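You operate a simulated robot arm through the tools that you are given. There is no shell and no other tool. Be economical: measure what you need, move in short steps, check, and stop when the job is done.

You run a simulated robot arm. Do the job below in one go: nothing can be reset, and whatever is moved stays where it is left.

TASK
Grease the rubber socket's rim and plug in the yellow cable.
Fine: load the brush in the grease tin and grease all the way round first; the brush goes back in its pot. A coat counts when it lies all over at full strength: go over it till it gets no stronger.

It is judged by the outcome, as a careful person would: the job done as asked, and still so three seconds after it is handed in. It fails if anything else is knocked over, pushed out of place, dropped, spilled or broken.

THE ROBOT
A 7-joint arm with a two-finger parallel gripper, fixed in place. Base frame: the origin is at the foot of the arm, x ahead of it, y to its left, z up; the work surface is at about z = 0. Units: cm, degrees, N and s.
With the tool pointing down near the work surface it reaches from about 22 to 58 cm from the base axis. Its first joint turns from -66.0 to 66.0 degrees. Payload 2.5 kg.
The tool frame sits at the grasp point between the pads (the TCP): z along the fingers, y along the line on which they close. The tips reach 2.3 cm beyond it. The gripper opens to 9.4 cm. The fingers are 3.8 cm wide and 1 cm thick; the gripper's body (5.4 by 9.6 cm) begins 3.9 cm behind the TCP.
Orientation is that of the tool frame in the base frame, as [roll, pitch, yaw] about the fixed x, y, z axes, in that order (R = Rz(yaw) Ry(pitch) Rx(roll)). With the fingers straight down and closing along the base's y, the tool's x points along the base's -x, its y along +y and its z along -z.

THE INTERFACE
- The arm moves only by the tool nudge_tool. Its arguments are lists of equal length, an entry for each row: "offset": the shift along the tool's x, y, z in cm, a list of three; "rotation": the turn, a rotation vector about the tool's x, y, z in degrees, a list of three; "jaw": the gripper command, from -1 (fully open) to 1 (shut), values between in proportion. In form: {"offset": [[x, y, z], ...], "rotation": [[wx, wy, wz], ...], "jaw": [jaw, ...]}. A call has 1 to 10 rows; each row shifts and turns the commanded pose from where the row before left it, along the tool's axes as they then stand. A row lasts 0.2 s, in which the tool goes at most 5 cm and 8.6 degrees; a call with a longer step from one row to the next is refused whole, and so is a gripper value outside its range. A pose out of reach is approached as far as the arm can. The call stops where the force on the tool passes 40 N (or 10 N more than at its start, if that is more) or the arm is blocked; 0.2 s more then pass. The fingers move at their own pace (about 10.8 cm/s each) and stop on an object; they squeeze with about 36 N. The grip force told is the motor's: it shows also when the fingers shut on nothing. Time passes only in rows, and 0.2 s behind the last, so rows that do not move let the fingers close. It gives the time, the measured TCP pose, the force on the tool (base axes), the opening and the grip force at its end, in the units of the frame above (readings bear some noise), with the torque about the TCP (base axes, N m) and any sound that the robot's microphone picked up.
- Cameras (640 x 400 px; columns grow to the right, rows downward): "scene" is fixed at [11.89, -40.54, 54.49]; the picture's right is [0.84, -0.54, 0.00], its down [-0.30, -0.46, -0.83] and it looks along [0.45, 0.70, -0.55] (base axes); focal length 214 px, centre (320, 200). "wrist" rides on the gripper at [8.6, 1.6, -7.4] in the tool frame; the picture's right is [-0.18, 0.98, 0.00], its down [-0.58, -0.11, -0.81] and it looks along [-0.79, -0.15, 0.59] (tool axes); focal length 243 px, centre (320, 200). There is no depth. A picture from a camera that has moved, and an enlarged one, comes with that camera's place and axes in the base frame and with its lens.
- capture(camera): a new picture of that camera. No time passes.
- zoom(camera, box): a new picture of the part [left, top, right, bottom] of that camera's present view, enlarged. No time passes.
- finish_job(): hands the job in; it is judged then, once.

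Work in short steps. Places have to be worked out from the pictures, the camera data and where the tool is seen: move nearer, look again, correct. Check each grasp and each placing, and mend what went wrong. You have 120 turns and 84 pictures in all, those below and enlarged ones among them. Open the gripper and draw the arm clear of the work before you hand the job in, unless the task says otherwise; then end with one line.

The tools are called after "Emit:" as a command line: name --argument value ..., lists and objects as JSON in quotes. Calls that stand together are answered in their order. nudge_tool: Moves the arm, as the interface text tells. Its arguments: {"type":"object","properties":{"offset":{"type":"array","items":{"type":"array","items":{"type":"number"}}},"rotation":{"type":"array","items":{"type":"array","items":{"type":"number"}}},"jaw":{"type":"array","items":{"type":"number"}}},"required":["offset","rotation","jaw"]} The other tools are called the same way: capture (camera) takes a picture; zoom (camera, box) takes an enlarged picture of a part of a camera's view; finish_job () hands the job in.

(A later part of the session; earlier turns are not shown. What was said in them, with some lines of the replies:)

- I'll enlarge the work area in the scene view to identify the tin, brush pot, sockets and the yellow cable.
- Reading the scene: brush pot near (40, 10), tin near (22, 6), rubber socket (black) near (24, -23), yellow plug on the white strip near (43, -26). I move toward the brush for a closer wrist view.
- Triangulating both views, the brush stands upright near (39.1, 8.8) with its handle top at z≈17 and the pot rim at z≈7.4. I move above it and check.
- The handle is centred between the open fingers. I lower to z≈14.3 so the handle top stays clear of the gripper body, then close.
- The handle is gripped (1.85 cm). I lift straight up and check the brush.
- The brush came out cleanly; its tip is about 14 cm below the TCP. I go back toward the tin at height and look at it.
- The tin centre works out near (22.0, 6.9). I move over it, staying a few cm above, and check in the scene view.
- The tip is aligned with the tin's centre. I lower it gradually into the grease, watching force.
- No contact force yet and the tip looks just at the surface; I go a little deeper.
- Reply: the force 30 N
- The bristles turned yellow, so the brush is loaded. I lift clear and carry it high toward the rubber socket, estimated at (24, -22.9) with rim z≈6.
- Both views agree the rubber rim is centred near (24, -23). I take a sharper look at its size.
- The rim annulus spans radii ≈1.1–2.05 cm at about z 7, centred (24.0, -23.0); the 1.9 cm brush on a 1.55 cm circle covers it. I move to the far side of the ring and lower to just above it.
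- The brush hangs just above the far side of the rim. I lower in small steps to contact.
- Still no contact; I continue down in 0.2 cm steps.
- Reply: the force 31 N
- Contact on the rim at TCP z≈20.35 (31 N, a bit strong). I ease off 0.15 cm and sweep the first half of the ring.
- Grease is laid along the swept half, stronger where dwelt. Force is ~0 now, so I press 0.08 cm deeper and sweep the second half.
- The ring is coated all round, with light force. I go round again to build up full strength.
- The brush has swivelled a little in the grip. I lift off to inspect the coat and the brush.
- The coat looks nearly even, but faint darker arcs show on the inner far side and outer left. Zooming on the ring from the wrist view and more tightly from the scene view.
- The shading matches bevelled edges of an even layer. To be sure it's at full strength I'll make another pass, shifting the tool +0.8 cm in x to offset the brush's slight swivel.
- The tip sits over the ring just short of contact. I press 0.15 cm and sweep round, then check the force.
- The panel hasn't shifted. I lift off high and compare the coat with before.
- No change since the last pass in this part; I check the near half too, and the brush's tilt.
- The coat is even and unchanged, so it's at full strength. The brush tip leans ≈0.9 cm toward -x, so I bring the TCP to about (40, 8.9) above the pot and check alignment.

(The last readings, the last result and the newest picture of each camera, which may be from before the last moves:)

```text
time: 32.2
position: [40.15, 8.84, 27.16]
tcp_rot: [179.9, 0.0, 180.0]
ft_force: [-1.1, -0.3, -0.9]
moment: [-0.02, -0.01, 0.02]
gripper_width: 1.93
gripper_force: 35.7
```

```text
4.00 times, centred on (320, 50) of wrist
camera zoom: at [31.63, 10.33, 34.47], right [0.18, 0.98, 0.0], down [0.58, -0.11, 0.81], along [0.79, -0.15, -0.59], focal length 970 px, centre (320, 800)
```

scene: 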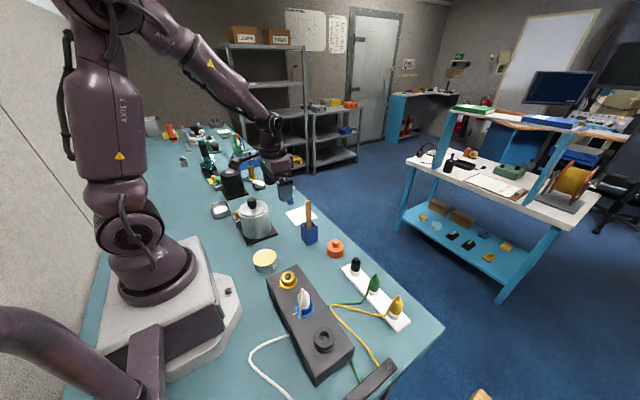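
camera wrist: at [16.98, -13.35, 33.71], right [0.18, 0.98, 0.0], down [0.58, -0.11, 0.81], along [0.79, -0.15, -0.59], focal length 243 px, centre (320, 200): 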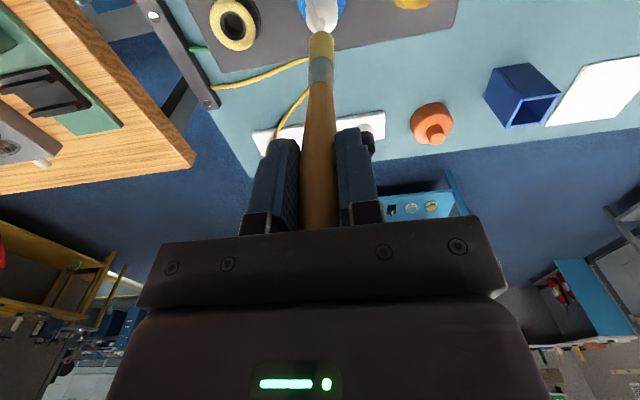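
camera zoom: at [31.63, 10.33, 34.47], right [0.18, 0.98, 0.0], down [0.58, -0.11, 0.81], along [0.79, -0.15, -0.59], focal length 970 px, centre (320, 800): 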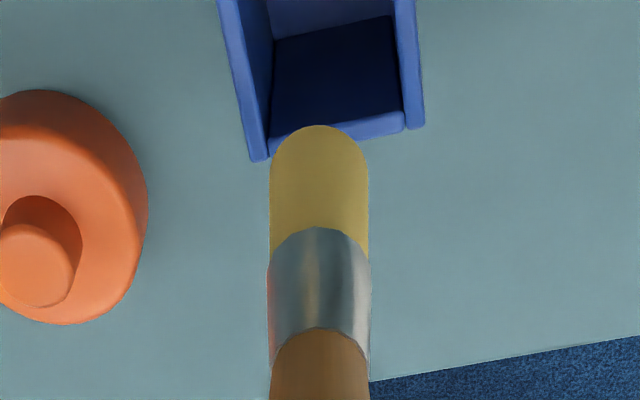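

The pot is axis-aligned with its centre near (39.0, 9.0); the tip is near (39.6, 8.8). I shift -0.5 in x and +0.2 in y, and lower partly, watching forces.

Emit:
nudge_tool --offset '[[0.5, 0.2, 2], [0, 0, 2], [0, 0, 1], [0, 0, 1]]' --rotation '[[0, 0, 0], [0, 0, 0], [0, 0, 0], [0, 0, 0]]' --jaw '[1, 1, 1, 1]'

Emit:
zoom --camera "scene" --box '[260, 180, 360, 250]'

Emit:
zoom --camera "wrist" --box '[250, 0, 390, 100]'

```text
time: 33.2
position: [39.63, 8.91, 21.09]
tcp_rot: [180.0, 0.0, 179.9]
ft_force: [0.4, -0.1, 0.4]
moment: [0.01, 0.04, -0.01]
gripper_width: 1.94
gripper_force: 36.2
```

```text
5.71 times, centred on (310, 215) of scene
camera zoom: at [11.89, -40.54, 54.49], right [0.84, -0.54, 0.0], down [-0.3, -0.46, -0.83], along [0.45, 0.7, -0.55], focal length 1226 px, centre (377, 114)
```

zoom: 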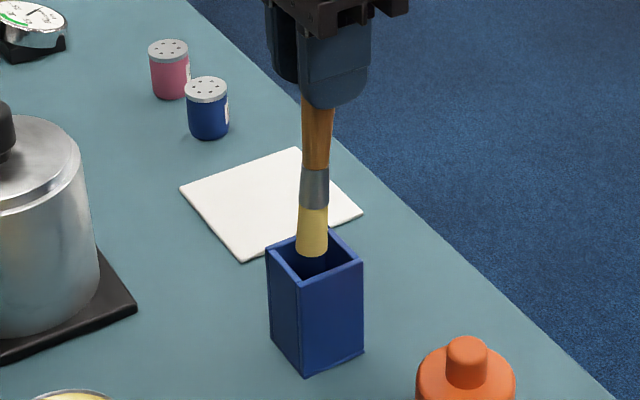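

```text
4.00 times, centred on (320, 50) of wrist
camera zoom: at [31.16, 10.47, 28.49], right [0.18, 0.98, 0.0], down [0.58, -0.11, 0.81], along [0.79, -0.15, -0.59], focal length 970 px, centre (320, 800)
```

zoom: 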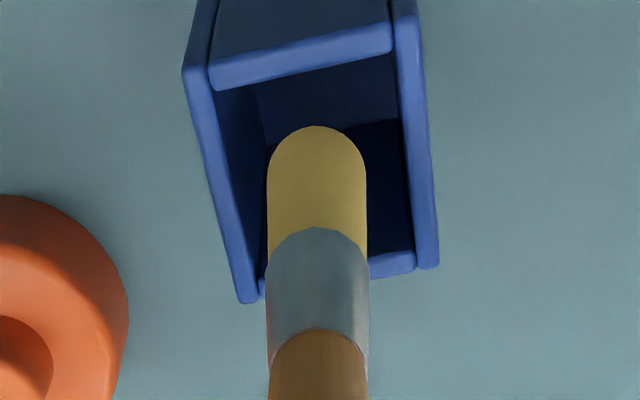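

The tip is well within the opening. I lower it to near the pot's floor.

Emit:
nudge_tool --offset '[[0, 0.15, 2], [0, 0, 2], [0, 0, 1.5], [0, 0, 0.6], [0, 0, 0.2], [0, 0, 0]]' --rotation '[[0, 0, 0], [0, 0, 0], [0, 0, 0], [0, 0, 0], [0, 0, 0], [0, 0, 0]]' --jaw '[1, 1, 1, 1, 1, 1]'

Emit:
zoom --camera "scene" --box '[260, 180, 360, 250]'

```text
time: 34.6
position: [39.78, 9.0, 14.87]
tcp_rot: [-179.9, -0.1, -180.0]
ft_force: [0.3, -0.3, -0.4]
moment: [-0.03, 0.03, -0.02]
gripper_width: 1.9
gripper_force: 35.8
```

```text
5.71 times, centred on (310, 215) of scene
camera zoom: at [11.89, -40.54, 54.49], right [0.84, -0.54, 0.0], down [-0.3, -0.46, -0.83], along [0.45, 0.7, -0.55], focal length 1226 px, centre (377, 114)
```

zoom: 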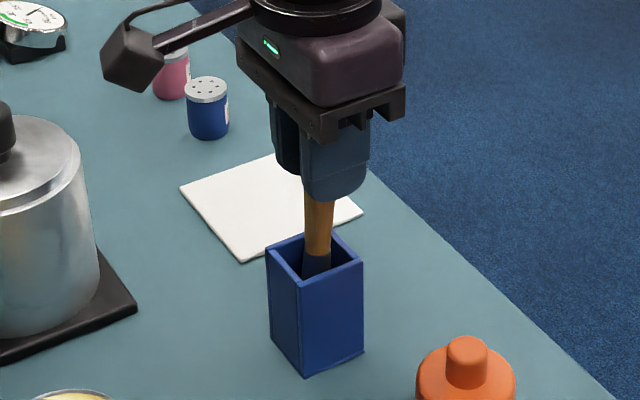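

I lower the last few tenths to touch the floor, then open.

Emit:
nudge_tool --offset '[[0, 0, 0.25], [0, 0, 0.15], [0, 0, 0], [0, 0, 0]]' --rotation '[[0, 0, 0], [0, 0, 0], [0, 0, 0], [0, 0, 0]]' --jaw '[1, 1, 1, 1]'

```text
time: 35.6
position: [39.6, 9.13, 14.47]
tcp_rot: [-180.0, 0.0, -180.0]
ft_force: [0.0, 0.1, -0.5]
moment: [0.03, 0.0, 0.03]
gripper_width: 1.91
gripper_force: 36.3
```

Emit:
nudge_tool --offset '[[0, 0, 0.1], [0, 0, 0], [0, 0, 0], [0, 0, 0], [0, 0, 0], [0, 0, 0]]' --rotation '[[0, 0, 0], [0, 0, 0], [0, 0, 0], [0, 0, 0], [0, 0, 0], [0, 0, 0]]' --jaw '[1, 0.5, 0.2, -0.2, -0.6, -1]'

Emit:
zoom --camera "scene" --box '[260, 180, 360, 250]'

Emit:
capture --camera "wrist"

```text
time: 37.0
position: [39.7, 9.1, 14.32]
tcp_rot: [-179.9, 0.1, -180.0]
ft_force: [-0.3, 0.2, 0.9]
moment: [0.02, -0.03, 0.01]
gripper_width: 9.43
gripper_force: 0.1
```

```text
5.71 times, centred on (310, 215) of scene
camera zoom: at [11.89, -40.54, 54.49], right [0.84, -0.54, 0.0], down [-0.3, -0.46, -0.83], along [0.45, 0.7, -0.55], focal length 1226 px, centre (377, 114)
```

zoom: 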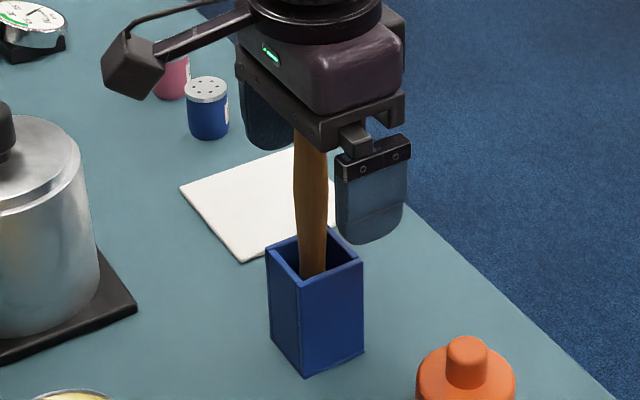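

```text
38 pictures are left
camera wrist: at [31.13, 10.61, 21.72], right [0.18, 0.98, 0.0], down [0.58, -0.11, 0.81], along [0.79, -0.15, -0.59], focal length 243 px, centre (320, 200)
```

wrist: 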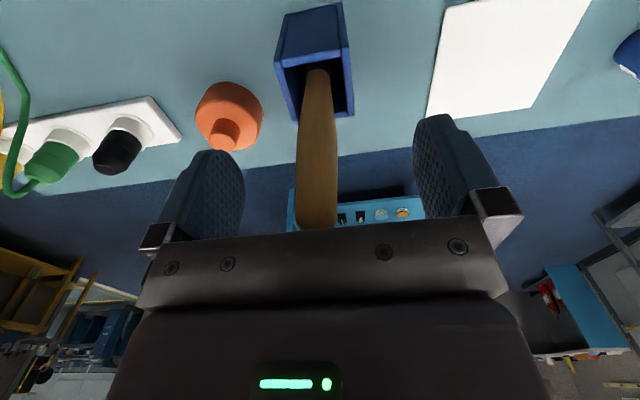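

The brush stands back in its pot. I rise straight up and go to look at the yellow plug.

Emit:
nudge_tool --offset '[[0, 0, -3], [0, 0, -4.5], [0, 0, -4.5], [0.81, -4.73, 0], [0.81, -4.73, 0], [0.81, -4.73, 0], [0.81, -4.73, 0], [0.81, -4.73, 0], [0.81, -4.73, 0], [0.81, -4.73, 0]]' --rotation '[[0, 0, 0], [0, 0, 0], [0, 0, 0], [0, 0, 0], [0, 0, 0], [0, 0, 0], [0, 0, 0], [0, 0, 0], [0, 0, 0], [0, 0, 0]]' --jaw '[-1, -1, -1, -1, -1, -1, -1, -1, -1, -1]'

Emit:
capture --camera "wrist"

Emit:
zoom --camera "scene" --box '[330, 250, 430, 340]'

```text
time: 39.2
position: [33.9, -24.07, 26.31]
tcp_rot: [179.9, 0.0, 180.0]
ft_force: [-0.4, -0.6, -0.5]
moment: [0.01, -0.03, -0.04]
gripper_width: 9.43
gripper_force: 0.0
```

```text
37 pictures are left
camera wrist: at [25.39, -22.54, 33.63], right [0.18, 0.98, 0.0], down [0.58, -0.11, 0.81], along [0.79, -0.15, -0.59], focal length 243 px, centre (320, 200)
```

wrist: 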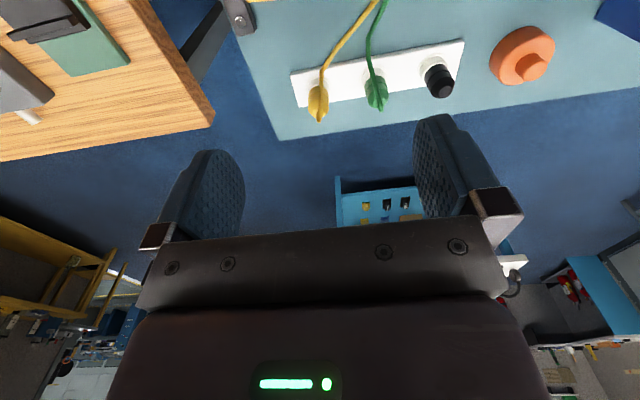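

```text
4.44 times, centred on (380, 295) of scene
camera zoom: at [11.9, -40.53, 54.49], right [0.84, -0.54, 0.0], down [-0.3, -0.46, -0.83], along [0.45, 0.7, -0.55], focal length 953 px, centre (53, -222)
```

zoom: 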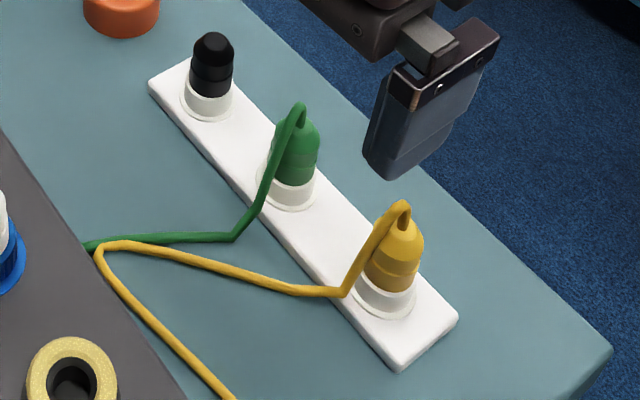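

The yellow plug's top is near (42.6, -25.9, 8.7), its cable looping off toward -x, so closing along y is right. I go above it with a narrower opening for a closer look.

Emit:
nudge_tool --offset '[[-2.9, -0.63, 3.1], [-2.9, -0.63, 3.1], [-2.9, -0.63, 3.1], [0, 0, 0]]' --rotation '[[0, 0, 0], [0, 0, 0], [0, 0, 0], [0, 0, 0]]' --jaw '[-0.3, -0.3, -0.3, -0.3]'

Emit:
capture --camera "wrist"

Emit:
zoom --camera "scene" --box '[350, 260, 430, 330]'

```text
time: 40.2
position: [42.63, -26.02, 16.88]
tcp_rot: [-179.9, 0.0, -180.0]
ft_force: [-0.7, 0.6, -0.1]
moment: [0.01, -0.03, 0.01]
gripper_width: 6.11
gripper_force: 0.0
```

```text
35 pictures are left
camera wrist: at [34.14, -24.44, 24.26], right [0.18, 0.98, 0.0], down [0.58, -0.11, 0.81], along [0.79, -0.15, -0.59], focal length 243 px, centre (320, 200)
```

wrist: 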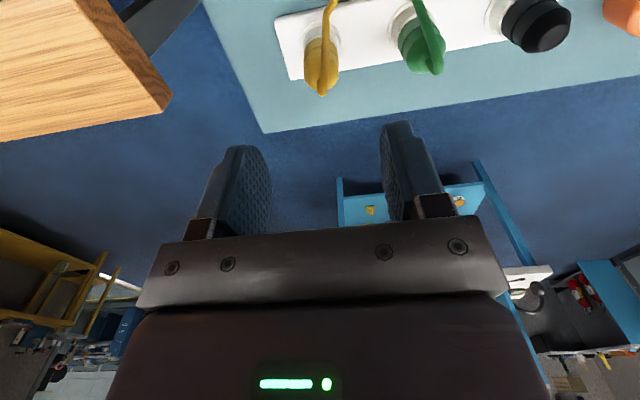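

```text
5.71 times, centred on (390, 295) of scene
camera zoom: at [11.9, -40.54, 54.49], right [0.84, -0.54, 0.0], down [-0.3, -0.46, -0.83], along [0.45, 0.7, -0.55], focal length 1226 px, centre (-80, -343)
```

zoom: 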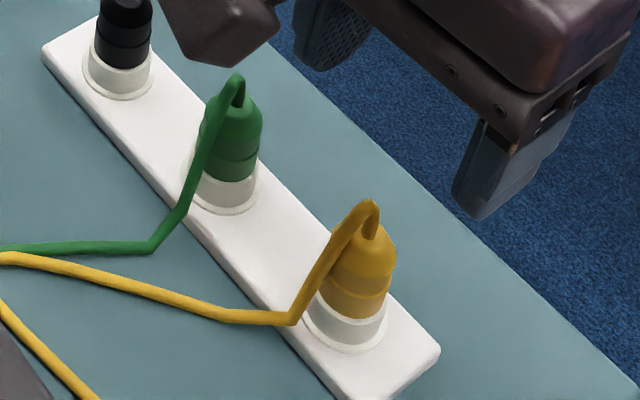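

I zoom the wrist view on the plug for its exact position and size.

Emit:
zoom --camera "wrist" --box '[260, 0, 400, 100]'

```text
4.00 times, centred on (330, 50) of wrist
camera zoom: at [34.14, -24.44, 24.26], right [0.18, 0.98, 0.0], down [0.58, -0.11, 0.81], along [0.79, -0.15, -0.59], focal length 970 px, centre (280, 800)
```

zoom: 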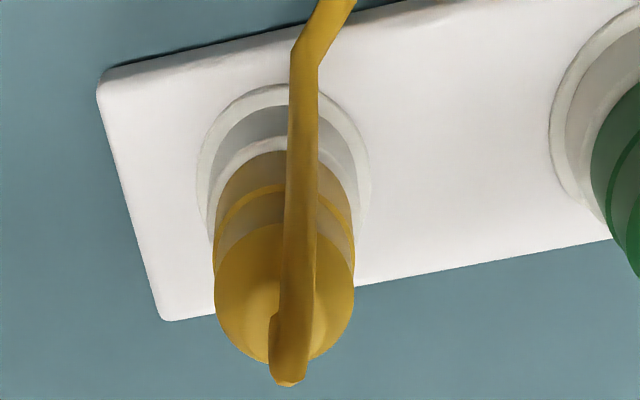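

The plug's axis is at about (42.5, -26.0), body ≈2.45 cm wide from z≈3.9 to 8; I'm aligned. I lower to TCP z≈6.2 and close on it.

Emit:
nudge_tool --offset '[[0.1, 0, 3.5], [0, 0, 3.2], [0, 0, 2.5], [0, 0, 1.5], [0, 0, 0], [0, 0, 0], [0, 0, 0], [0, 0, 0]]' --rotation '[[0, 0, 0], [0, 0, 0], [0, 0, 0], [0, 0, 0], [0, 0, 0], [0, 0, 0], [0, 0, 0], [0, 0, 0]]' --jaw '[-0.3, -0.3, -0.3, -0.3, -0.3, 1, 1, 1]'

Emit:
capture --camera "wrist"

Emit:
zoom --camera "scene" --box '[350, 260, 430, 330]'

```text
time: 42.0
position: [42.6, -25.89, 6.25]
tcp_rot: [-180.0, 0.0, -180.0]
ft_force: [-0.5, 0.7, -0.7]
moment: [0.0, 0.02, 0.0]
gripper_width: 2.66
gripper_force: 35.8
```

```text
32 pictures are left
camera wrist: at [34.03, -24.37, 13.69], right [0.18, 0.98, 0.0], down [0.58, -0.11, 0.81], along [0.79, -0.15, -0.59], focal length 243 px, centre (320, 200)
```

wrist: 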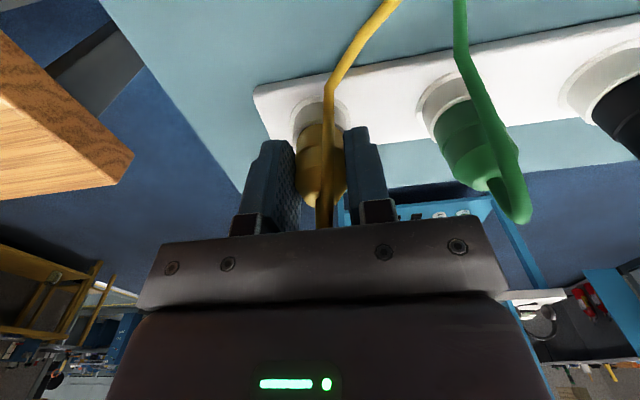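

```text
5.71 times, centred on (390, 295) of scene
camera zoom: at [11.89, -40.54, 54.49], right [0.84, -0.54, 0.0], down [-0.3, -0.46, -0.83], along [0.45, 0.7, -0.55], focal length 1226 px, centre (-80, -343)
```

zoom: 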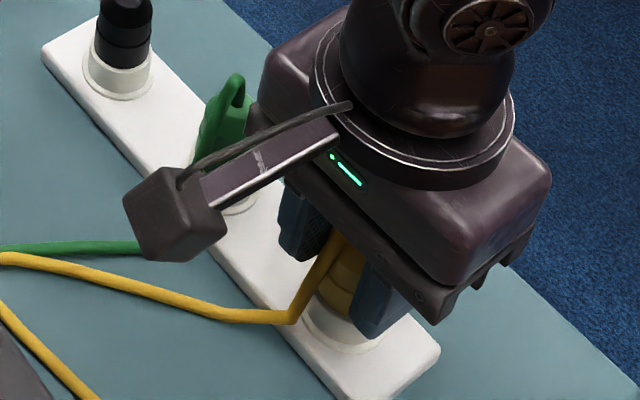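

Gripped at 2.66 cm with the cable free between the fingers. I draw it straight up slowly, watching the force.

Emit:
nudge_tool --offset '[[0, 0, -0.4], [0, 0, -0.4], [0, 0, -0.5], [0, 0, -0.5], [0, 0, -0.7], [0, 0, -1]]' --rotation '[[0, 0, 0], [0, 0, 0], [0, 0, 0], [0, 0, 0], [0, 0, 0], [0, 0, 0]]' --jaw '[1, 1, 1, 1, 1, 1]'

Emit:
zoom --camera "scene" --box '[350, 260, 430, 330]'

```text
time: 43.4
position: [42.65, -25.96, 9.83]
tcp_rot: [180.0, 0.0, 180.0]
ft_force: [0.0, 0.7, -0.1]
moment: [0.02, 0.01, 0.03]
gripper_width: 2.64
gripper_force: 35.8
```

```text
5.71 times, centred on (390, 295) of scene
camera zoom: at [11.89, -40.54, 54.49], right [0.84, -0.54, 0.0], down [-0.3, -0.46, -0.83], along [0.45, 0.7, -0.55], focal length 1226 px, centre (-80, -343)
```

zoom: 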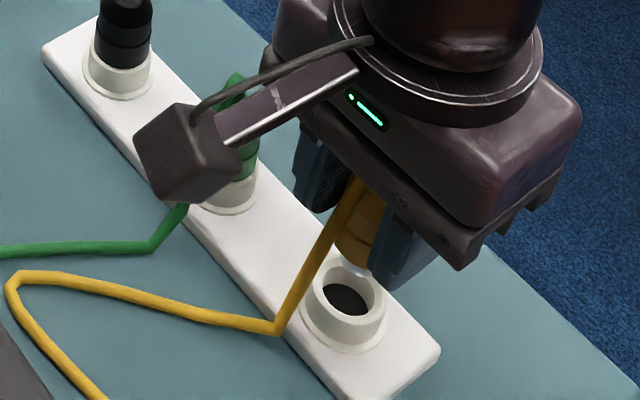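

The plug came out freely and the strip didn't move. I raise it and carry it toward the rubber socket, checking how the cable drapes.

Emit:
nudge_tool --offset '[[0, 0, -4], [0, 0, -4], [4, 0.65, 0], [4, 0.65, 0], [4, 0.65, 0]]' --rotation '[[0, 0, 0], [0, 0, 0], [0, 0, 0], [0, 0, 0], [0, 0, 0]]' --jaw '[1, 1, 1, 1, 1]'

Emit:
capture --camera "scene"

Emit:
capture --camera "wrist"

```text
time: 44.6
position: [30.7, -23.9, 17.92]
tcp_rot: [179.9, 0.0, -179.9]
ft_force: [-0.8, -0.2, -0.7]
moment: [0.0, -0.03, 0.01]
gripper_width: 2.63
gripper_force: 36.2
```

```text
29 pictures are left
```

scene: 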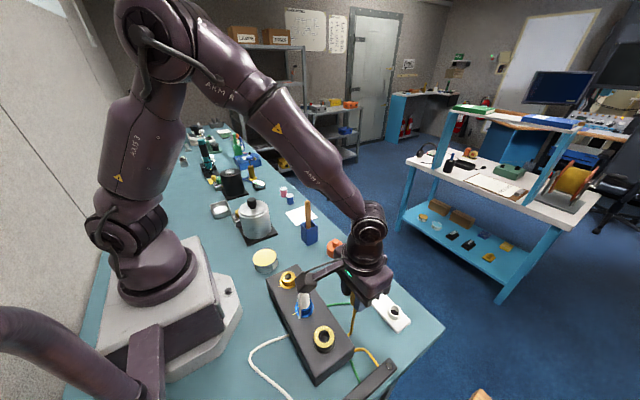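

```text
28 pictures are left
camera wrist: at [22.1, -22.39, 25.26], right [0.18, 0.98, 0.0], down [0.58, -0.11, 0.81], along [0.79, -0.15, -0.59], focal length 243 px, centre (320, 200)
```

wrist: 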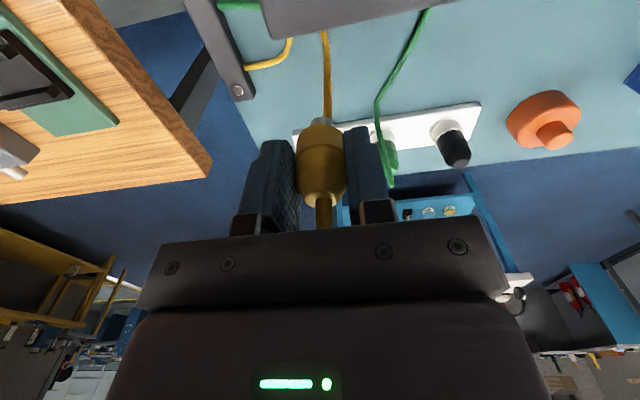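

Emit:
zoom --camera "scene" --box '[290, 240, 410, 340]'

Emit:
zoom --camera "wrist" --box '[270, 80, 370, 230]'

```text
4.00 times, centred on (350, 290) of scene
camera zoom: at [11.9, -40.54, 54.49], right [0.84, -0.54, 0.0], down [-0.3, -0.46, -0.83], along [0.45, 0.7, -0.55], focal length 858 px, centre (200, -160)
```

zoom: 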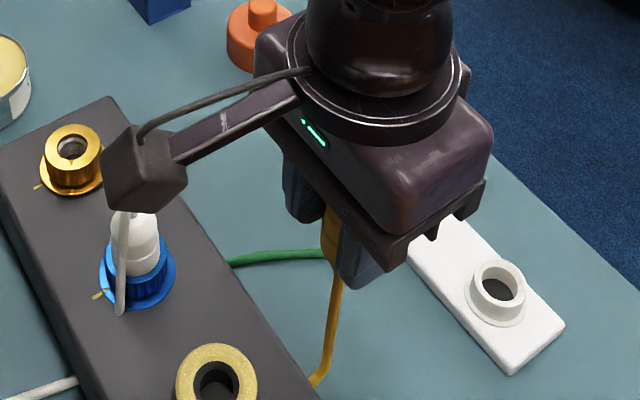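

```text
2.67 times, centred on (320, 155) of wrist
camera zoom: at [22.1, -22.39, 25.26], right [0.18, 0.98, 0.0], down [0.58, -0.11, 0.81], along [0.79, -0.15, -0.59], focal length 647 px, centre (320, 320)
```

zoom: 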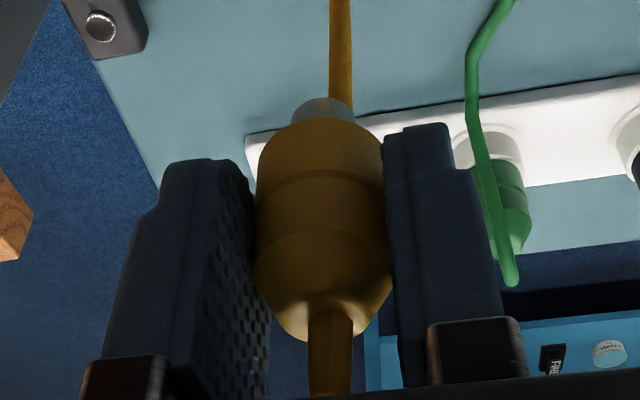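

The plug hangs straight with a ≈1.2 cm pin below, and the cable has swung to the +x side, clear of the socket. I move over the socket at (24.15, -23.1) and lower to hover.

Emit:
nudge_tool --offset '[[3.3, 0.4, 0], [3.25, 0.35, 0], [0, 0, 2.5], [0, 0, 1.9], [0, 0, 0]]' --rotation '[[0, 0, 0], [0, 0, 0], [0, 0, 0], [0, 0, 0], [0, 0, 0]]' --jaw '[1, 1, 1, 1, 1]'

Emit:
zoom --camera "scene" --box '[270, 270, 390, 370]'

Emit:
zoom --camera "wrist" --box '[250, 20, 390, 160]'

```text
time: 45.8
position: [24.08, -23.37, 13.35]
tcp_rot: [-179.9, -0.1, -179.9]
ft_force: [-0.1, -0.1, -0.3]
moment: [-0.03, 0.01, -0.02]
gripper_width: 2.64
gripper_force: 36.1
```

```text
4.00 times, centred on (330, 320) of scene
camera zoom: at [11.89, -40.54, 54.49], right [0.84, -0.54, 0.0], down [-0.3, -0.46, -0.83], along [0.45, 0.7, -0.55], focal length 858 px, centre (280, -280)
```

zoom: 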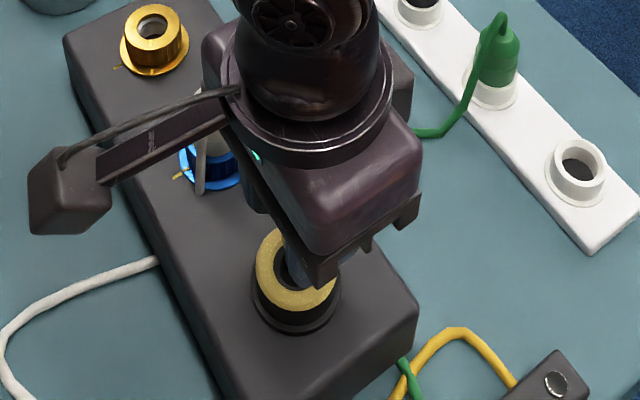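

```text
2.86 times, centred on (320, 90) of wrist
camera zoom: at [15.56, -21.7, 20.75], right [0.18, 0.98, 0.0], down [0.58, -0.11, 0.81], along [0.79, -0.15, -0.59], focal length 693 px, centre (320, 514)
```

zoom: 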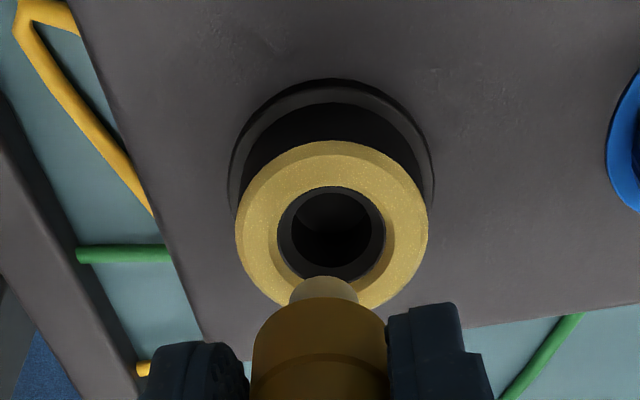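

In this view the rim is centred near (24.0, -23.06, z≈6.9) and the pin near (24.0, -23.25). I shift +0.2 in y and lower to just above the hole.

Emit:
nudge_tool --offset '[[0.03, 0.22, 0.8], [0, 0, 0.8], [0, 0, 0]]' --rotation '[[0, 0, 0], [0, 0, 0], [0, 0, 0]]' --jaw '[1, 1, 1]'

Emit:
zoom --camera "wrist" --box '[250, 50, 390, 150]'

```text
time: 46.6
position: [24.07, -23.09, 11.78]
tcp_rot: [-180.0, 0.0, -180.0]
ft_force: [-1.8, 1.6, 1.6]
moment: [0.04, 0.08, 0.01]
gripper_width: 2.63
gripper_force: 36.2
```

```text
4.00 times, centred on (320, 100) of wrist
camera zoom: at [15.49, -21.45, 19.17], right [0.18, 0.98, 0.0], down [0.58, -0.11, 0.81], along [0.79, -0.15, -0.59], focal length 970 px, centre (320, 600)
```

zoom: 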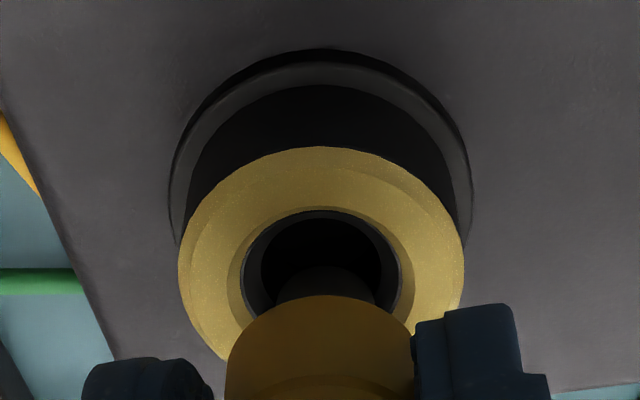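

The pin is over the hole, about 0.1 cm to +y. I correct by that and lower in small steps.

Emit:
nudge_tool --offset '[[0, -0.08, 0.3], [0, 0, 0.4], [0, 0, 0.4], [0, 0, 0]]' --rotation '[[0, 0, 0], [0, 0, 0], [0, 0, 0], [0, 0, 0]]' --jaw '[1, 1, 1, 1]'

Emit:
zoom --camera "wrist" --box '[250, 50, 390, 150]'

```text
time: 47.1
position: [23.89, -22.93, 11.66]
tcp_rot: [179.8, -0.5, 179.8]
ft_force: [-2.9, 1.6, 3.0]
moment: [0.07, 0.1, -0.02]
gripper_width: 2.63
gripper_force: 36.0
stopped in row 2: the force on the tool passed its limit at 43 N (the readings are from after the stop); the commanded pose is now the measured one
```

```text
4.00 times, centred on (320, 100) of wrist
camera zoom: at [15.33, -21.53, 19.0], right [0.19, 0.98, 0.0], down [0.59, -0.11, 0.8], along [0.79, -0.15, -0.6], focal length 970 px, centre (320, 600)
```

zoom: 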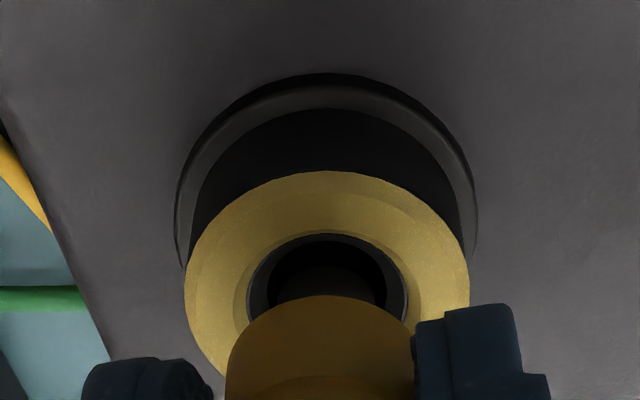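

The pin touched the chamfer, and the force says it's slightly too far +x. I back up 0.3, level the tool, shift 0.15 cm toward -x, and try again.

Emit:
nudge_tool --offset '[[0, 0, -0.35], [0.12, 0.03, 0], [0, 0, 0.2], [0, 0, 0.2], [0, 0, 0.15], [0, 0, 0]]' --rotation '[[-0.2, 0.5, 0.1], [0, 0, 0], [0, 0, 0], [0, 0, 0], [0, 0, 0], [0, 0, 0]]' --jaw '[1, 1, 1, 1, 1, 1]'

Emit:
zoom --camera "wrist" --box '[250, 50, 390, 150]'

```text
time: 48.5
position: [23.67, -23.04, 11.32]
tcp_rot: [179.6, -0.8, 179.7]
ft_force: [1.1, -0.6, 0.3]
moment: [0.0, -0.02, 0.01]
gripper_width: 2.65
gripper_force: 35.9
```

```text
4.00 times, centred on (320, 100) of wrist
camera zoom: at [15.3, -21.51, 18.84], right [0.19, 0.98, 0.0], down [0.59, -0.12, 0.8], along [0.78, -0.15, -0.6], focal length 970 px, centre (320, 600)
```

zoom: 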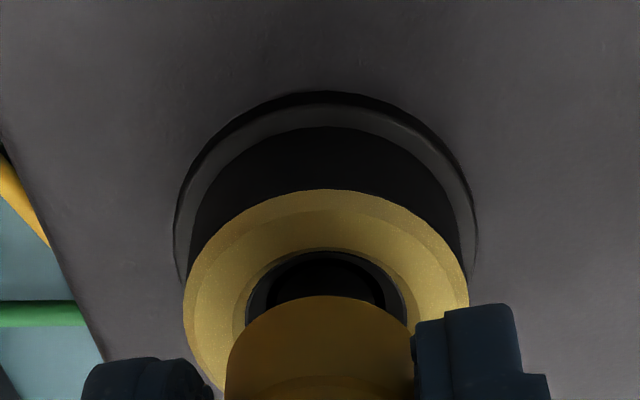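

It went deeper with almost no force, so the pin is in. I level the tool (my tilt correction had the wrong sign) and continue down gently.

Emit:
nudge_tool --offset '[[0, 0, 0], [0, 0, 0.2], [0, 0, 0.2], [0, 0, 0.2], [0, 0, 0]]' --rotation '[[0.4, -0.8, -0.3], [0, 0, 0], [0, 0, 0], [0, 0, 0], [0, 0, 0]]' --jaw '[1, 1, 1, 1, 1]'

Emit:
zoom --camera "wrist" --box '[250, 50, 390, 150]'

```text
time: 49.7
position: [23.86, -22.99, 10.73]
tcp_rot: [180.0, 0.0, -179.9]
ft_force: [-1.7, 1.2, 0.4]
moment: [0.01, 0.08, -0.03]
gripper_width: 2.61
gripper_force: 36.4
```

```text
4.00 times, centred on (320, 100) of wrist
camera zoom: at [15.2, -21.5, 18.11], right [0.18, 0.98, 0.0], down [0.58, -0.11, 0.81], along [0.79, -0.15, -0.59], focal length 970 px, centre (320, 600)
```

zoom: 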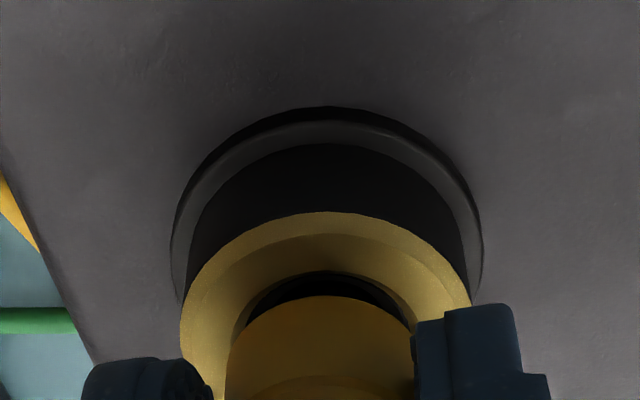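

Going in with small lateral force; I centre slightly and keep pushing down.

Emit:
nudge_tool --offset '[[0.05, 0.04, 0.2], [0, 0, 0.2], [0, 0, 0.2], [0, 0, 0.2], [0, 0, 0.2], [0, 0, 0]]' --rotation '[[0, 0, 0], [0, 0, 0], [0, 0, 0], [0, 0, 0], [0, 0, 0], [0, 0, 0]]' --jaw '[1, 1, 1, 1, 1, 1]'

Emit:
zoom --camera "wrist" --box '[250, 50, 390, 150]'

```text
time: 50.6
position: [23.86, -23.04, 10.3]
tcp_rot: [-180.0, 0.1, -179.9]
ft_force: [-1.3, 1.5, 5.5]
moment: [0.08, 0.04, -0.01]
gripper_width: 2.64
gripper_force: 36.0
stopped in row 4: the force on the tool passed its limit at 46 N (the readings are from after the stop); the commanded pose is now the measured one
```

```text
4.00 times, centred on (320, 100) of wrist
camera zoom: at [15.16, -21.49, 17.62], right [0.18, 0.98, 0.0], down [0.58, -0.11, 0.81], along [0.79, -0.15, -0.59], focal length 970 px, centre (320, 600)
```

zoom: 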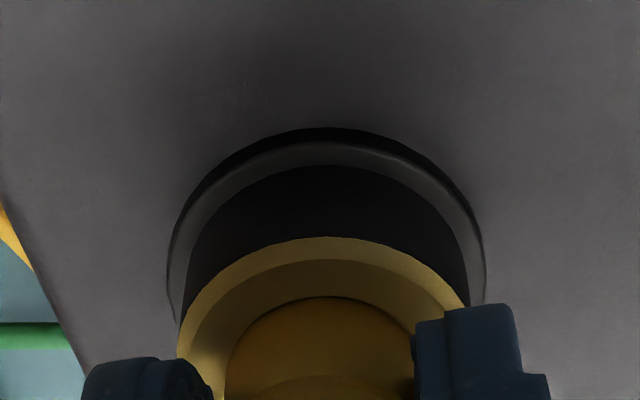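

It stopped at 46 N with the body apparently on the rim. I check from the scene view whether a gap remains.

Emit:
zoom --camera "scene" --box '[290, 300, 370, 360]'

Emit:
zoom --camera "wrist" --box '[270, 80, 370, 180]'

```text
6.67 times, centred on (330, 330) of scene
camera zoom: at [11.89, -40.53, 54.49], right [0.84, -0.54, 0.0], down [-0.3, -0.46, -0.83], along [0.45, 0.7, -0.55], focal length 1430 px, centre (253, -667)
```

zoom: 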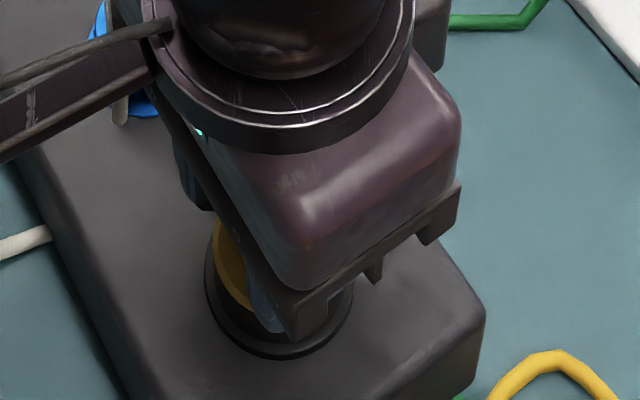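

```text
4.00 times, centred on (320, 130) of wrist
camera zoom: at [15.16, -21.49, 17.62], right [0.18, 0.98, 0.0], down [0.58, -0.11, 0.81], along [0.79, -0.15, -0.59], focal length 970 px, centre (320, 480)
```

zoom: 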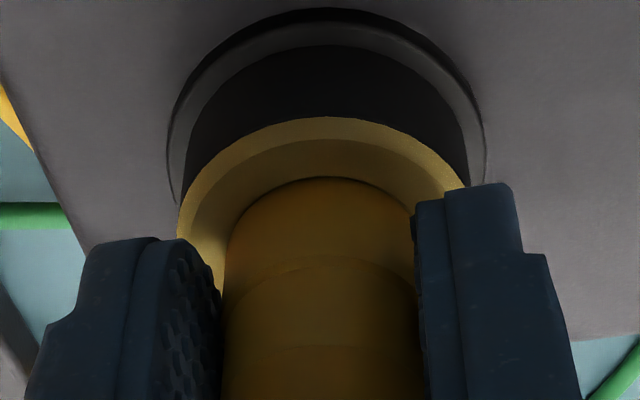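

A gap of perhaps 0.3 cm could remain. I push further in finer steps and listen for a click.

Emit:
nudge_tool --offset '[[0, 0, 0.1], [0, 0, 0.1], [0, 0, 0.05], [0, 0, 0.05], [0, 0, 0.05], [0, 0, 0]]' --rotation '[[0, 0, 0], [0, 0, 0], [0, 0, 0], [0, 0, 0], [0, 0, 0], [0, 0, 0]]' --jaw '[1, 1, 1, 1, 1, 1]'

```text
time: 51.1
position: [23.71, -23.13, 10.16]
tcp_rot: [-180.0, 0.0, -179.9]
ft_force: [-1.6, 1.5, 5.5]
moment: [0.03, 0.0, 0.02]
gripper_width: 2.63
gripper_force: 36.4
stopped in row 2: the force on the tool passed its limit at 46 N (the readings are from after the stop); the commanded pose is now the measured one
```

Emit:
nudge_tool --offset '[[0, 0, 0.05], [0, 0, 0.05], [0, 0, 0.05], [0, 0, 0.05]]' --rotation '[[0, 0, 0], [0, 0, 0], [0, 0, 0], [0, 0, 0]]' --jaw '[1, 1, 1, 1]'

Emit:
zoom --camera "wrist" --box '[270, 80, 370, 180]'

```text
time: 51.9
position: [23.75, -23.04, 10.2]
tcp_rot: [-180.0, -0.1, -179.9]
ft_force: [-0.5, 0.8, 5.5]
moment: [0.08, 0.02, 0.02]
gripper_width: 2.61
gripper_force: 36.0
stopped in row 3: the force on the tool passed its limit at 43 N (the readings are from after the stop); the commanded pose is now the measured one
```

```text
4.00 times, centred on (320, 130) of wrist
camera zoom: at [15.18, -21.51, 17.61], right [0.18, 0.98, 0.0], down [0.58, -0.11, 0.81], along [0.79, -0.15, -0.59], focal length 970 px, centre (320, 480)
```

zoom: 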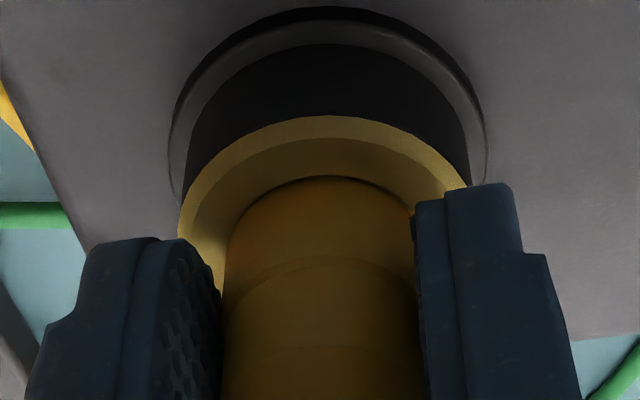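

It's a firm stop, and the travel (≈1.5 cm past first contact) matches the pin's length, so it appears seated. I release, rise a bit and inspect.

Emit:
nudge_tool --offset '[[0, 0, 0], [0, 0, 0], [0, 0, 0], [0, 0, -2], [0, 0, -3], [0, 0, -4], [0, 0, -4], [4, 3, -2]]' --rotation '[[0, 0, 0], [0, 0, 0], [0, 0, 0], [0, 0, 0], [0, 0, 0], [0, 0, 0], [0, 0, 0], [0, 0, 0]]' --jaw '[0.3, 0.1, -0.3, -0.3, -0.3, -0.3, -0.3, -0.3]'

Emit:
zoom --camera "scene" --box '[270, 280, 390, 370]'

Emit:
capture --camera "wrist"

```text
refused: row 8 steps farther than a row can; nothing moved
```

```text
4.44 times, centred on (330, 325) of scene
camera zoom: at [11.89, -40.54, 54.49], right [0.84, -0.54, 0.0], down [-0.3, -0.46, -0.83], along [0.45, 0.7, -0.55], focal length 953 px, centre (276, -356)
```

zoom: 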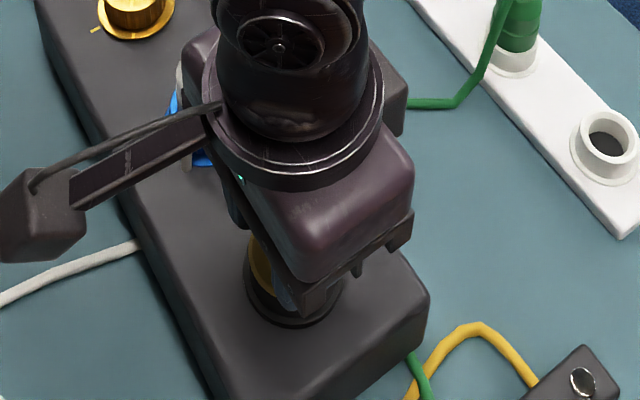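

```text
14 pictures are left
camera wrist: at [15.18, -21.51, 17.61], right [0.18, 0.98, 0.0], down [0.58, -0.11, 0.81], along [0.79, -0.15, -0.59], focal length 243 px, centre (320, 200)
```

wrist: 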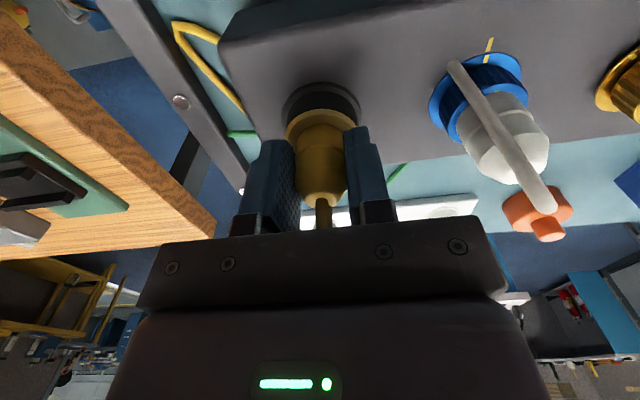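

The last row was too long; I repeat with legal steps: release and rise straight up.

Emit:
nudge_tool --offset '[[0, 0, 0], [0, 0, 0], [0, 0, 0], [0, 0, -2], [0, 0, -3], [0, 0, -4], [0, 0, -4], [2.5, 3, -2]]' --rotation '[[0, 0, 0], [0, 0, 0], [0, 0, 0], [0, 0, 0], [0, 0, 0], [0, 0, 0], [0, 0, 0], [0, 0, 0]]' --jaw '[0.3, 0.1, -0.3, -0.3, -0.3, -0.3, -0.3, -0.3]'

Emit:
zoom --camera "scene" --box '[280, 270, 380, 360]'

```text
time: 53.7
position: [21.25, -19.89, 25.19]
tcp_rot: [-179.9, 0.0, -179.8]
ft_force: [0.5, -0.3, -0.5]
moment: [-0.05, -0.04, 0.01]
gripper_width: 6.12
gripper_force: 0.1
```

```text
4.44 times, centred on (330, 315) of scene
camera zoom: at [11.9, -40.54, 54.49], right [0.84, -0.54, 0.0], down [-0.3, -0.46, -0.83], along [0.45, 0.7, -0.55], focal length 953 px, centre (276, -311)
```

zoom: 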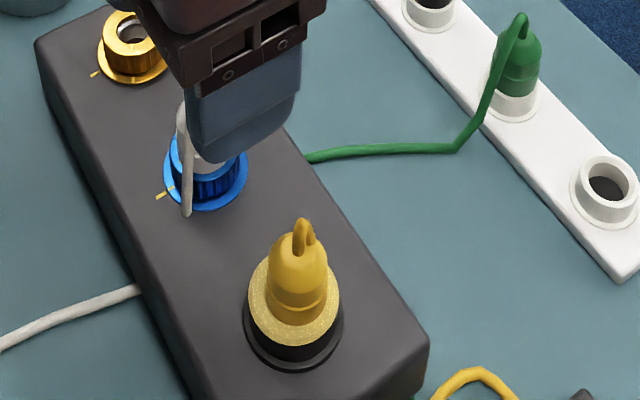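

Emit:
zoom --camera "scene" --box '[310, 310, 350, 350]'

Emit:
capture --camera "wrist"

```text
10.00 times, centred on (330, 330) of scene
camera zoom: at [11.9, -40.54, 54.49], right [0.84, -0.54, 0.0], down [-0.3, -0.46, -0.83], along [0.45, 0.7, -0.55], focal length 2145 px, centre (220, -1100)
```

zoom: 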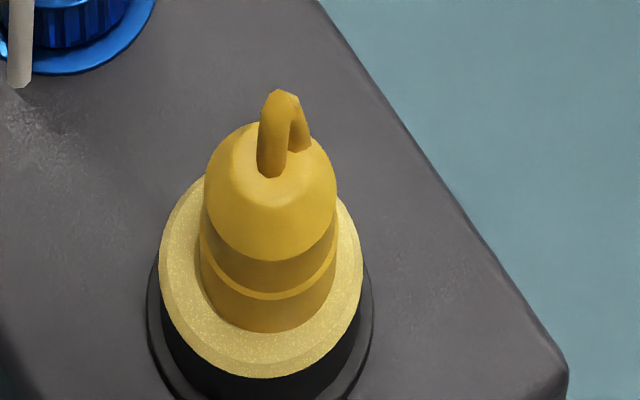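

```text
11 pictures are left
camera wrist: at [12.67, -18.48, 32.65], right [0.18, 0.98, 0.0], down [0.58, -0.11, 0.81], along [0.79, -0.15, -0.59], focal length 243 px, centre (320, 200)
```

wrist: 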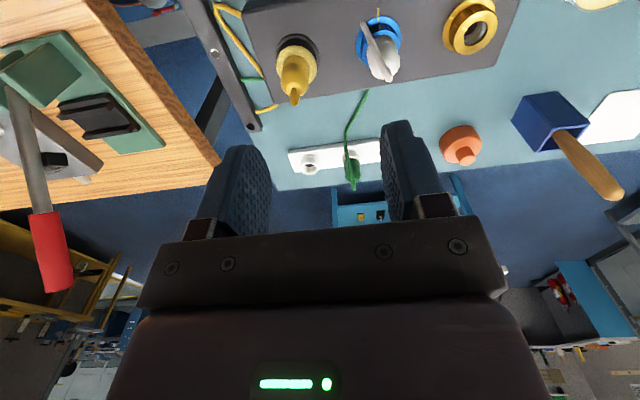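

I zoom the wrist view, which sees the plug more from the side.

Emit:
zoom --camera "wrist" --box '[265, 25, 325, 110]'

```text
4.71 times, centred on (295, 68) of wrist
camera zoom: at [12.67, -18.48, 32.65], right [0.18, 0.98, 0.0], down [0.58, -0.11, 0.81], along [0.79, -0.15, -0.59], focal length 1142 px, centre (438, 824)
```

zoom: 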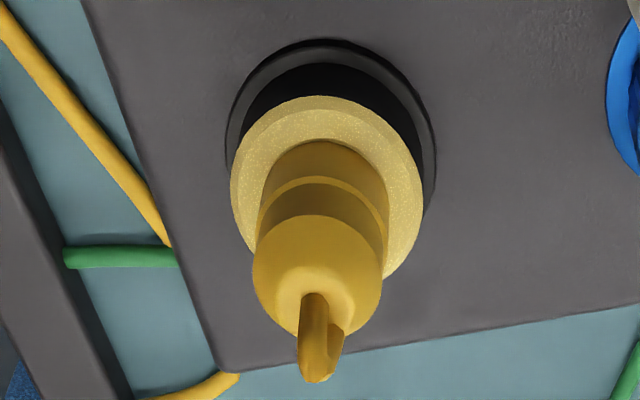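

The plug is upright on the rim, though I can't rule out a couple of millimetres left. I regrip it and press with a slight twist to make sure it's home.

Emit:
nudge_tool --offset '[[-2.5, -3.05, 2], [0, 0, 4], [0, 0, 4], [0, 0, 3], [0, 0, 1.9], [0, 0, 0], [0, 0, 0], [0, 0, 0], [0, 0, 0]]' --rotation '[[0, 0, 0], [0, 0, 0], [0, 0, 0], [0, 0, 0], [0, 0, 0], [0, 0, 0], [0, 0, 0], [0, 0, 0], [0, 0, 0]]' --jaw '[-0.3, -0.3, -0.3, -0.3, -0.3, -0.3, 1, 1, 1]'

```text
time: 55.7
position: [23.73, -22.96, 10.2]
tcp_rot: [-180.0, 0.0, -179.9]
ft_force: [-0.6, -0.9, 0.9]
moment: [0.0, 0.03, -0.01]
gripper_width: 2.64
gripper_force: 35.8
```

Emit:
nudge_tool --offset '[[0, 0, 0.12], [0, 0, 0.05], [0, 0, 0], [0, 0, 0.03], [0, 0, 0], [0, 0, 0.03], [0, 0, 0]]' --rotation '[[0, 0, 0], [0, 0, 3], [0, 0, -6], [0, 0, 6], [0, 0, -6], [0, 0, 3], [0, 0, 0]]' --jaw '[1, 1, 1, 1, 1, 1, 1]'

```text
time: 56.7
position: [23.78, -23.06, 10.23]
tcp_rot: [-180.0, 0.1, 179.0]
ft_force: [-2.6, 2.4, 6.7]
moment: [0.08, 0.05, 0.03]
gripper_width: 2.62
gripper_force: 36.2
stopped in row 4: the force on the tool passed its limit at 41 N (the readings are from after the stop); the commanded pose is now the measured one
```

The stop is still firm at 10.2; side forces say the pin leans on the +x/-y wall, matching the offset seen. I centre it by 0.12 cm and press once more.

Emit:
nudge_tool --offset '[[0.12, 0.12, -0.05], [0, 0, 0.1], [0, 0, 0.1], [0, 0, 0.1], [0, 0, 0.1], [0, 0, 0.1], [0, 0, 0]]' --rotation '[[0, 0, -1], [0, 0, 0], [0, 0, 0], [0, 0, 0], [0, 0, 0], [0, 0, 0], [0, 0, 0]]' --jaw '[1, 1, 1, 1, 1, 1, 1]'

Emit:
zoom --camera "wrist" --box '[280, 80, 360, 150]'

```text
time: 57.6
position: [23.69, -22.89, 10.25]
tcp_rot: [-180.0, 0.2, 179.9]
ft_force: [-0.9, 0.4, 6.0]
moment: [0.0, 0.01, 0.0]
gripper_width: 2.65
gripper_force: 36.3
stopped in row 4: the force on the tool passed its limit at 45 N (the readings are from after the stop); the commanded pose is now the measured one
```

```text
5.71 times, centred on (320, 115) of wrist
camera zoom: at [15.12, -21.39, 17.57], right [0.19, 0.98, 0.0], down [0.58, -0.11, 0.81], along [0.79, -0.15, -0.59], focal length 1386 px, centre (320, 686)
```

zoom: 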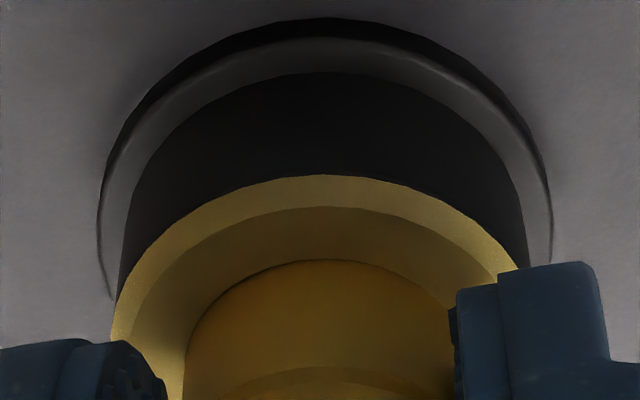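

No hole or gap is visible around the body any more, the stop is hard and the side force gone: it's home. I release, rise clear and do a final check.

Emit:
nudge_tool --offset '[[0, 0, 0], [0, 0, 0], [0, 0, 0], [0, 0, -2], [0, 0, -3], [0, 0, -4], [0, 0, -4], [0, 0, -4], [2, 4, 0], [0, 4, 0]]' --rotation '[[0, 0, 0], [0, 0, 0], [0, 0, 0], [0, 0, 0], [0, 0, 0], [0, 0, 0], [0, 0, 0], [0, 0, 0], [0, 0, 0], [0, 0, 0]]' --jaw '[0.3, 0.1, -0.3, -0.3, -0.3, -0.3, -0.3, -0.5, -1, -1]'

Emit:
zoom --camera "scene" --box '[310, 310, 350, 350]'

Emit:
capture --camera "scene"

```text
time: 59.8
position: [21.62, -14.89, 27.22]
tcp_rot: [180.0, 0.0, 179.8]
ft_force: [0.8, 0.2, 0.5]
moment: [0.01, 0.01, 0.0]
gripper_width: 9.39
gripper_force: 0.0
```

```text
10.00 times, centred on (330, 330) of scene
camera zoom: at [11.89, -40.54, 54.49], right [0.84, -0.54, 0.0], down [-0.3, -0.46, -0.83], along [0.45, 0.7, -0.55], focal length 2145 px, centre (220, -1100)
```

zoom: 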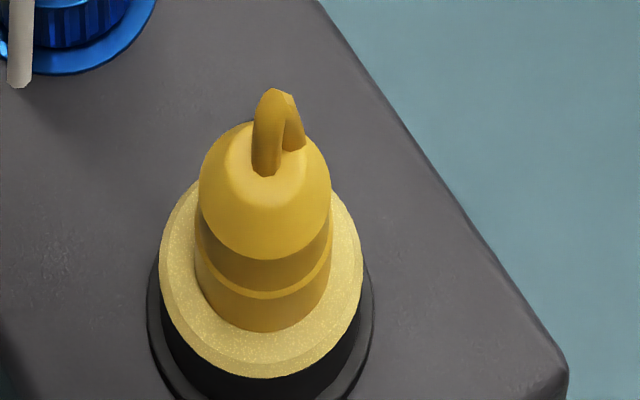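

```text
7 pictures are left
```

scene: 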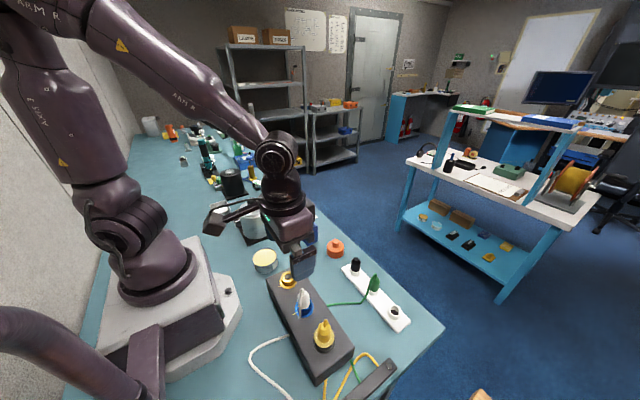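

The plug stands upright and home in the greased rubber socket. The brush is in its pot, nothing else was moved, and the arm is clear with the gripper open, so I hand the job in.

Emit:
finish_job

```text
The job is handed in.
```

The rubber socket's rim has an even coat of grease all the way round, and the last pass made it no stronger. The yellow cable is plugged in to a firm stop with no gap visible, though no click was heard. The brush is back in its pot, and nothing else in the pictures looked moved.
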